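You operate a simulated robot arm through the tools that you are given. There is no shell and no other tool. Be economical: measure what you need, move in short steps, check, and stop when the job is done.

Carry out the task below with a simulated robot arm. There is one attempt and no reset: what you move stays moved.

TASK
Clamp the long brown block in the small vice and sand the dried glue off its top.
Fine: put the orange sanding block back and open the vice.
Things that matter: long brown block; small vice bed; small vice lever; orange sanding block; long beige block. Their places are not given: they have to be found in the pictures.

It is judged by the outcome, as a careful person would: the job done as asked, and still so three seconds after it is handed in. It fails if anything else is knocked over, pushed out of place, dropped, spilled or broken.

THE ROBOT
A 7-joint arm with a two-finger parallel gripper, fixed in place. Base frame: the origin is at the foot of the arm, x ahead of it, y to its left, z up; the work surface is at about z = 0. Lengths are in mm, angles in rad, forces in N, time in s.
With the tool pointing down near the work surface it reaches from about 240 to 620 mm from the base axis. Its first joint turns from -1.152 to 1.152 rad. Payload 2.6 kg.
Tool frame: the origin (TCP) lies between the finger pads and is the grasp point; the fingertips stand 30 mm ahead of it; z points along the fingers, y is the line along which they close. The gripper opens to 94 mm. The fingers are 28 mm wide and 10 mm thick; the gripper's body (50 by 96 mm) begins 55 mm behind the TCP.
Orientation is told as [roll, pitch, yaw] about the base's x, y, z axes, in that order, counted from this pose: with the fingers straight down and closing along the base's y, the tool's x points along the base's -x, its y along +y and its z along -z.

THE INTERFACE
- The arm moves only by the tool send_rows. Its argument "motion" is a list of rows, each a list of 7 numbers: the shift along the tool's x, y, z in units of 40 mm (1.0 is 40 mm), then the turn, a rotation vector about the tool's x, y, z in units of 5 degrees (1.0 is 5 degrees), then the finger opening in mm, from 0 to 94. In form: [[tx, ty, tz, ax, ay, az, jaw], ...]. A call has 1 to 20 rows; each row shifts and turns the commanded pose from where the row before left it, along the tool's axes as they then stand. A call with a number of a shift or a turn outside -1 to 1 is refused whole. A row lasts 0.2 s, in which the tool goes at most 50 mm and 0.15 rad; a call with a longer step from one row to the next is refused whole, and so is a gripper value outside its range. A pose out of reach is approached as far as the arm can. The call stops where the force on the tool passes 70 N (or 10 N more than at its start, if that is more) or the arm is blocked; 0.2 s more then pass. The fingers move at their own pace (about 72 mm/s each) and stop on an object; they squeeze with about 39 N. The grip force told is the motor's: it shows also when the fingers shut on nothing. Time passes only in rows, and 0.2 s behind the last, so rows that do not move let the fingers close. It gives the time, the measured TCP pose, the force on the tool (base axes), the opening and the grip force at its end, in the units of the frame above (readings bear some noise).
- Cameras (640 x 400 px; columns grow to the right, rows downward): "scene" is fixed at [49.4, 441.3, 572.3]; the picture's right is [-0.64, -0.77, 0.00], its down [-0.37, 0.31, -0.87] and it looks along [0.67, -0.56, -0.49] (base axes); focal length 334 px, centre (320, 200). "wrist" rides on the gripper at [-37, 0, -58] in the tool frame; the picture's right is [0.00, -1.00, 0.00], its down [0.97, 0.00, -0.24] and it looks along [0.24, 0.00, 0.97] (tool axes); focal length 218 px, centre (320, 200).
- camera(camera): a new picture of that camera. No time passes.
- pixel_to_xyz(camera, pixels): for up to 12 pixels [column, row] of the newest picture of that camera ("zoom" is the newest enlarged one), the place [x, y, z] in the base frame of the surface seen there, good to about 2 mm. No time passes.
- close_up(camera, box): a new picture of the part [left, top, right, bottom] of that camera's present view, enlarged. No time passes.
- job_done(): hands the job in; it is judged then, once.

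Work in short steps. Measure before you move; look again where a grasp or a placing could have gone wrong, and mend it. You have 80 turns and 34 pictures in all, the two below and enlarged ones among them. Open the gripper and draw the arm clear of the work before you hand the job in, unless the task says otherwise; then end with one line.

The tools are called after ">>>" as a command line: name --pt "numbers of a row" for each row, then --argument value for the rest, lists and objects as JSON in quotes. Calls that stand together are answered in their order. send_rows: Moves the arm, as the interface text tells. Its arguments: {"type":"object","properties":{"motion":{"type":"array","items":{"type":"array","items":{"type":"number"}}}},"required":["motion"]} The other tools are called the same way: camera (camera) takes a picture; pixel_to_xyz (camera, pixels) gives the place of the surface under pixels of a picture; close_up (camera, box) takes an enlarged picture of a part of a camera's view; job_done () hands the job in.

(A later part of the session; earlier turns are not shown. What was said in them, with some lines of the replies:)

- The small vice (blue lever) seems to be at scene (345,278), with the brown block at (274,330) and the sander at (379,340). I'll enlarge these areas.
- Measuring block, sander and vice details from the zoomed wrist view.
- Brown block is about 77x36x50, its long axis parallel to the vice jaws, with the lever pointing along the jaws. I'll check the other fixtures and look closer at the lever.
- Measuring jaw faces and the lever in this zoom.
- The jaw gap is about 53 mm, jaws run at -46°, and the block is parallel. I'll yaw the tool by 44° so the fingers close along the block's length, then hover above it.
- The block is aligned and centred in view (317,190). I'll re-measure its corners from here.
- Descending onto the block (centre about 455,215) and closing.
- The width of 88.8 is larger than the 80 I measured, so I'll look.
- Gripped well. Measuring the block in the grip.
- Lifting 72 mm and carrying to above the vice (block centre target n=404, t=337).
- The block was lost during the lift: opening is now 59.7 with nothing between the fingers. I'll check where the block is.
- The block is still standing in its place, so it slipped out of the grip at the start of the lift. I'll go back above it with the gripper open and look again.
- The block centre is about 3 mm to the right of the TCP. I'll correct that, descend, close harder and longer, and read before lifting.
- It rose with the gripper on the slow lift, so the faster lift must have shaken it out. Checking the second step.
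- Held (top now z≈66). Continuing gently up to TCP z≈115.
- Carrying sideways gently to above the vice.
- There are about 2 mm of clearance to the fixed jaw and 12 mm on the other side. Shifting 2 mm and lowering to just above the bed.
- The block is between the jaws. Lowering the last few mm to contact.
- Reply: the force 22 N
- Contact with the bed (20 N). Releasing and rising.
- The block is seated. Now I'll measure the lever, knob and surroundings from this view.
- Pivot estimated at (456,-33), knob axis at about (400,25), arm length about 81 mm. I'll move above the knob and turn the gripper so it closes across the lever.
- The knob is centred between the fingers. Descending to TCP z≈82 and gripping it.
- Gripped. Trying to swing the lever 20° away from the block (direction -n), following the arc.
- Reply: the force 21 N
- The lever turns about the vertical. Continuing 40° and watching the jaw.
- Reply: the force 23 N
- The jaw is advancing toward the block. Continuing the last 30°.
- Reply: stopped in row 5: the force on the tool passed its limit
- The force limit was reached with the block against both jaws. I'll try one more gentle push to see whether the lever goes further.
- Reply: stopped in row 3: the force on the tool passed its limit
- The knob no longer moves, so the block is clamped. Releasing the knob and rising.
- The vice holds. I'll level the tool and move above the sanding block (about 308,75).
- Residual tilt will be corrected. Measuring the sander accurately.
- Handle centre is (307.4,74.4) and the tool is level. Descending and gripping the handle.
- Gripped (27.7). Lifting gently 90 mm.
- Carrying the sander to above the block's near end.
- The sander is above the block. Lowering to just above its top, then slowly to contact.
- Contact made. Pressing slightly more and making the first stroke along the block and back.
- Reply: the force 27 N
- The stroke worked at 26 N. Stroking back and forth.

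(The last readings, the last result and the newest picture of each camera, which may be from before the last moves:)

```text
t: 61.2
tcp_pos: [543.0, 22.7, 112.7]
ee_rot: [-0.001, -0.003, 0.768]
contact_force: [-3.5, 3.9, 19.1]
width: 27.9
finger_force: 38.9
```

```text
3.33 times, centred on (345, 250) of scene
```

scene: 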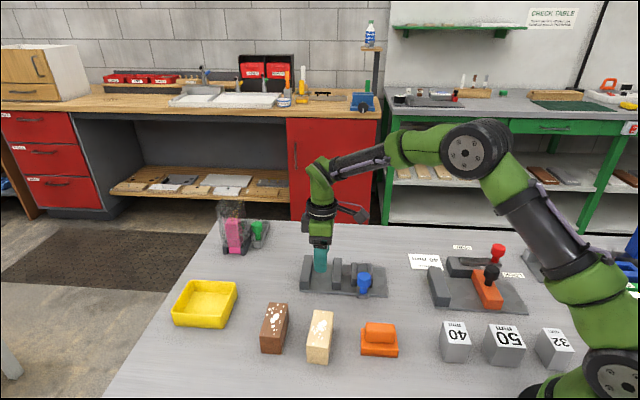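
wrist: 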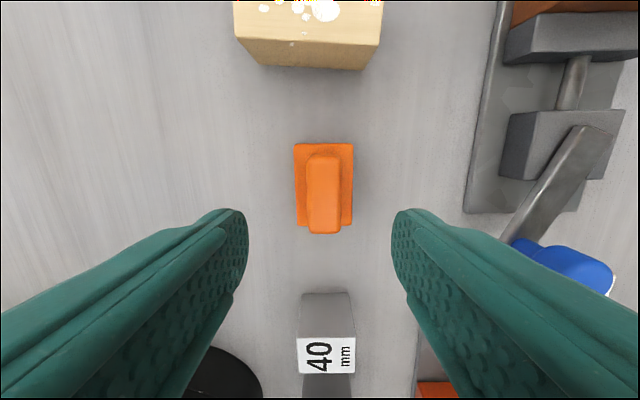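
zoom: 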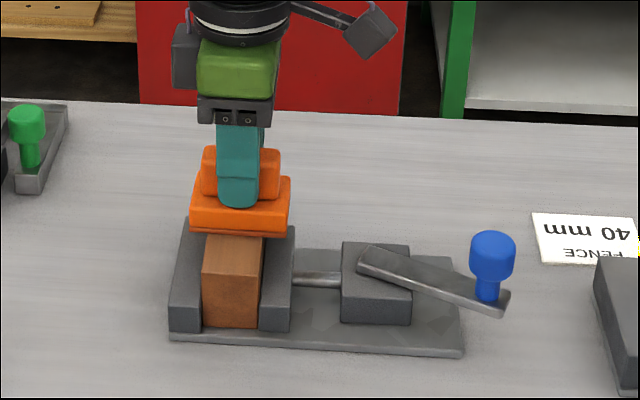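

The exposed near half is clean. One more return stroke, then lift and look.

>>> send_rows --pt "0 0.15 0 0 0 0 5" --pt "0 0.15 0 0 0 0 5" --pt "0 0.15 0 0 0 0 5" --pt "0 0.15 0 0 0 0 5" --pt "0 0.15 0 0 0 0 5" --pt "0 0.15 0 0 0 0 5" --pt "0 0.15 0 0 0 0 5" --pt "0 0.15 0 0 0 0 5" --pt "0 0 0 0 0 0 5" --pt "0 0 -0.05 0 0 0 5" --pt "0 0 -0.1 0 0 0 5" --pt "0 0 -0.2 0 0 0 5" --pt "0 0 -0.2 0 0 0 5" --pt "0 0 -0.2 0 0 0 5" --pt "0 0 -0.1 0 0 0 5" --pt "0 0 0 0 0 0 5"

>>> camera --camera "wrist"

```text
t: 64.6
tcp_pos: [508.8, 57.1, 145.6]
ee_rot: [0.001, -0.001, 0.767]
contact_force: [0.0, -0.2, -1.8]
width: 27.8
finger_force: 38.9
```

```text
6 pictures are left
```

wrist: 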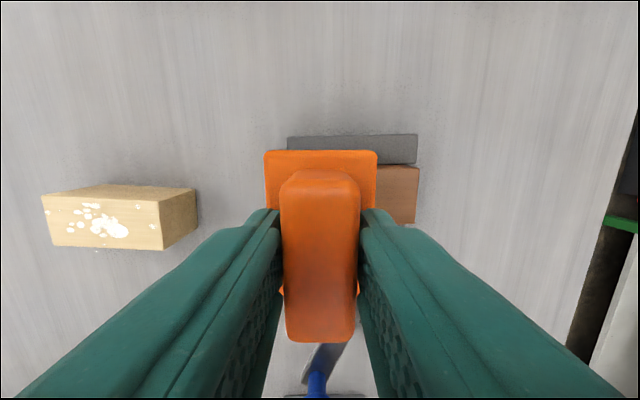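

The far end is clean too. Carrying the sander back to above its original place and checking the whole top.

>>> send_rows --pt "0.063 0.073 0 0 0 0 5" --pt "0.126 0.146 0 0 0 0 5" --pt "0.2095 0.2437 0 0 0 0 5" --pt "0.2095 0.2437 0 0 0 0 5" --pt "0.2095 0.2437 0 0 0 0 5" --pt "0.2095 0.2437 0 0 0 0 5" --pt "0.2095 0.2437 0 0 0 0 5" --pt "0.2095 0.2437 0 0 0 0 5" --pt "0.2095 0.2437 0 0 0 0 5" --pt "0.2095 0.2437 0 0 0 0 5" --pt "0.2095 0.2437 0 0 0 0 5" --pt "0.2095 0.2437 0 0 0 0 5" --pt "0.2095 0.2437 0 0 0 0 5" --pt "0.2095 0.2437 0 0 0 0 5" --pt "0.2095 0.2437 0 0 0 0 5" --pt "0.2095 0.2437 0 0 0 0 5" --pt "0.126 0.146 0 0 0 0 5" --pt "0.063 0.073 0 0 0 0 5" --pt "0 0 0 0 0 0 5"

>>> close_up --camera "scene" --box '[240, 220, 430, 370]'

```text
t: 68.6
tcp_pos: [308.1, 75.1, 145.2]
ee_rot: [-0.001, 0.0, 0.768]
contact_force: [0.6, 0.4, -1.3]
width: 27.8
finger_force: 39.5
```

```text
2.67 times, centred on (335, 295) of scene
```

zoom: 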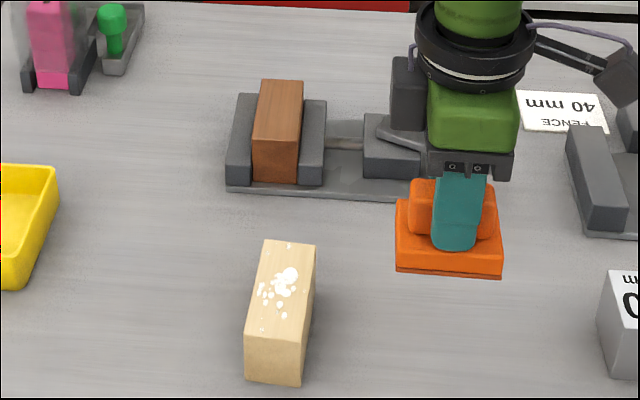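

The top is clean. Lowering the sander to the table.

>>> send_rows --pt "0 0 0.1 0 0 0 5" --pt "0 0 0.2 0 0 0 5" --pt "0 0 0.25 0 0 0 5" --pt "0 0 0.25 0 0 0 5" --pt "0 0 0.25 0 0 0 5" --pt "0 0 0.25 0 0 0 5" --pt "0 0 0.25 0 0 0 5" --pt "0 0 0.25 0 0 0 5" --pt "0 0 0.2 0 0 0 5" --pt "0 0 0.1 0 0 0 5" --pt "0 0 0.04 0 0 0 5" --pt "0 0 0.03 0 0 0 5" --pt "0 0 0 0 0 0 5"

```text
t: 71.4
tcp_pos: [308.0, 74.7, 58.7]
ee_rot: [0.0, -0.001, 0.768]
contact_force: [0.6, -0.6, -1.4]
width: 27.8
finger_force: 39.6
```

>>> send_rows --pt "0 0 0.02 0 0 0 5" --pt "0 0 0.02 0 0 0 5" --pt "0 0 0.02 0 0 0 5" --pt "0 0 0 0 0 0 5"

```text
t: 72.4
tcp_pos: [306.9, 74.9, 56.9]
ee_rot: [-0.001, 0.001, 0.768]
contact_force: [-0.4, -0.7, -0.5]
width: 28.0
finger_force: 38.9
```

>>> send_rows --pt "0 0 0.02 0 0 0 5" --pt "0 0 0.02 0 0 0 5" --pt "0 0 0 0 0 0 5"

```text
t: 73.2
tcp_pos: [306.9, 74.9, 54.7]
ee_rot: [0.001, -0.002, 0.767]
contact_force: [-0.5, 0.2, -1.3]
width: 27.8
finger_force: 39.3
```

>>> send_rows --pt "0 0 0.02 0 0 0 5" --pt "0 0 0.015 0 0 0 5" --pt "0 0 0 0 0 0 5"

```text
t: 74.0
tcp_pos: [307.5, 75.2, 54.4]
ee_rot: [-0.002, 0.0, 0.766]
contact_force: [-9.0, -3.4, 24.8]
width: 27.7
finger_force: 38.7
```

Sander is back on the table. Releasing, rising, and moving above the lever knob.

>>> send_rows --pt "0 0 -0.02 0 0 0 5" --pt "0 0 0 0 0 0 60" --pt "0 0 0 0 0 0 60" --pt "0 0 -0.1 0 0 0 60" --pt "0 0 -0.6 0 0 0 60" --pt "0 0 -0.7 0 0 0 60" --pt "0 0 -0.7 0 0 0 60" --pt "0 0 -0.65 0 0 0 60" --pt "0.171 -0.65 0 0 0 0 70" --pt "0.171 -0.65 0 0 0 0 70" --pt "0.171 -0.65 0 0 0 0 70" --pt "0.171 -0.65 0 0 0 0 70" --pt "0.171 -0.65 0 0 0 0 70" --pt "0.171 -0.65 0 0 0 0 70" --pt "0 0 0 0 0 0.82 70" --pt "0 0 0 0 0 0.82 70" --pt "0 0 0 0 0 0.82 70" --pt "0 0 0 0 0 0.82 70" --pt "0 0 0 0 0 0.82 70" --pt "0 0 0 0 0 0 70"

>>> camera --camera "wrist"

```text
t: 78.2
tcp_pos: [386.3, -66.2, 163.8]
ee_rot: [0.001, 0.0, 0.408]
contact_force: [-0.8, 0.0, 0.4]
width: 69.9
finger_force: 0.1
```

```text
4 pictures are left
```

wrist: 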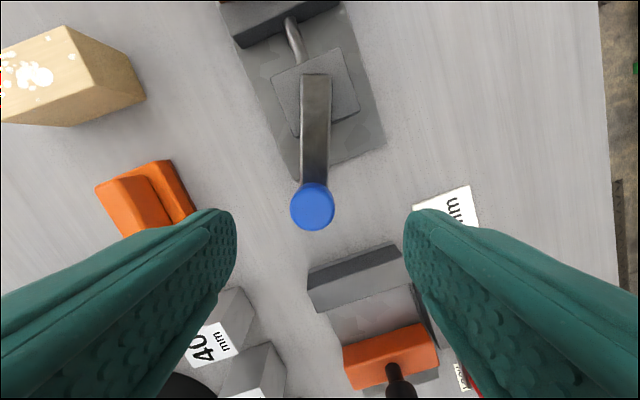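

The knob is at (312,206), about 5 mm to the left. Correcting, descending, and gripping it.

>>> send_rows --pt "0 0.125 0.6 0 0 0 70" --pt "0 0 0.6 0 0 0 70" --pt "0 0 0.5 0 0 0 70" --pt "0 0 0.34 0 0 0 70" --pt "0 0 0 0 0 0 10" --pt "0 0 0 0 0 0 10" --pt "0 0 0 0 0 0 10" --pt "0 0 0 0 0 0 10"

```text
t: 80.0
tcp_pos: [384.3, -61.4, 82.4]
ee_rot: [-0.001, -0.001, 0.408]
contact_force: [2.9, -1.4, -6.1]
width: 29.9
finger_force: 44.6
```

Gripped. Swinging the lever back along the arc.

>>> send_rows --pt "-0.007 0.168 0 0 0 1 10" --pt "-0.007 0.168 0 0 0 1 10" --pt "-0.007 0.168 0 0 0 1 10" --pt "-0.007 0.168 0 0 0 1 10" --pt "-0.007 0.168 0 0 0 1 10" --pt "-0.007 0.168 0 0 0 1 10" --pt "0 0 0 0 0 0 10"

```text
t: 81.6
tcp_pos: [378.0, -22.0, 83.3]
ee_rot: [0.0, -0.001, -0.116]
contact_force: [11.4, -0.7, -24.5]
width: 29.8
finger_force: 45.2
```

>>> send_rows --pt "-0.007 0.168 0.01 0 0 1 10" --pt "-0.007 0.168 0 0 0 1 10" --pt "-0.007 0.168 0 0 0 1 10" --pt "-0.007 0.168 0 0 0 1 10" --pt "-0.007 0.168 0 0 0 1 10" --pt "-0.007 0.168 0 0 0 1 10" --pt "-0.007 0.168 0 0 0 1 10" --pt "0 0.05 0 0 0 0.3 10" --pt "0 0 0 0 0 0 10"

>>> close_up --camera "scene" --box '[270, 220, 420, 320]'

```text
t: 83.6
tcp_pos: [398.7, 22.3, 81.1]
ee_rot: [0.002, -0.003, -0.754]
contact_force: [4.7, -10.2, 9.5]
width: 29.3
finger_force: 45.2
```

```text
4.00 times, centred on (345, 270) of scene
```

zoom: 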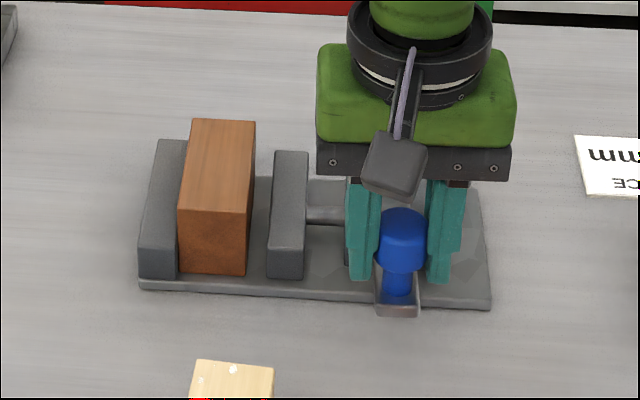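

The vice is open again, and the lever is back at its starting angle. Releasing and drawing clear.

>>> send_rows --pt "0 0 0 0 0 0 50" --pt "0 0 0 0 0 0 50" --pt "0 0 -0.3 0 0 0 60" --pt "0 0 -0.8 0 0 0 70" --pt "0 0 -0.9 0 0 0 94" --pt "0 0 -0.9 0 0 0 94" --pt "0 0 -0.9 0 0 0 94" --pt "0 0 -0.9 0 0 0 94" --pt "0 0 -0.9 0 0 0 94" --pt "0 0 0 0 0 0 94"

>>> camera --camera "scene"

>>> pixel_to_xyz --camera "scene" --pixels '[[380, 328], [364, 275], [323, 265], [336, 265]]'

```text
t: 85.8
tcp_pos: [398.4, 21.1, 307.4]
ee_rot: [0.0, 0.001, -0.75]
contact_force: [0.3, -0.4, -0.9]
width: 94.2
finger_force: 0.1
```

```text
2 pictures are left
```

scene: 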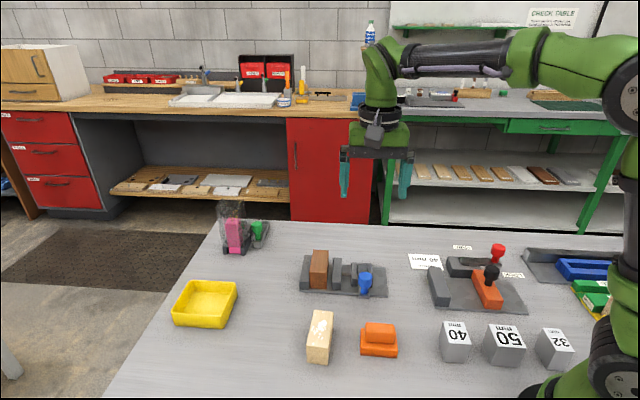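

```text
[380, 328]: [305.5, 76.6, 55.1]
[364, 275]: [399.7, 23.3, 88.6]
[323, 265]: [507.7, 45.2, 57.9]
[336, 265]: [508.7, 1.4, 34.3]
```

Everything is in place: the block's top is clean, the sander is back, the vice is open and the arm is clear. Handing in.

>>> job_done

```text
The job is handed in.
```

The long brown block was clamped in the small vice and its top sanded clean. The orange sanding block is back where it was, and the vice is open with the block still resting in it. On my first attempt to lift the block it slipped out of the grip but stayed standing in its place, and the second lift held.
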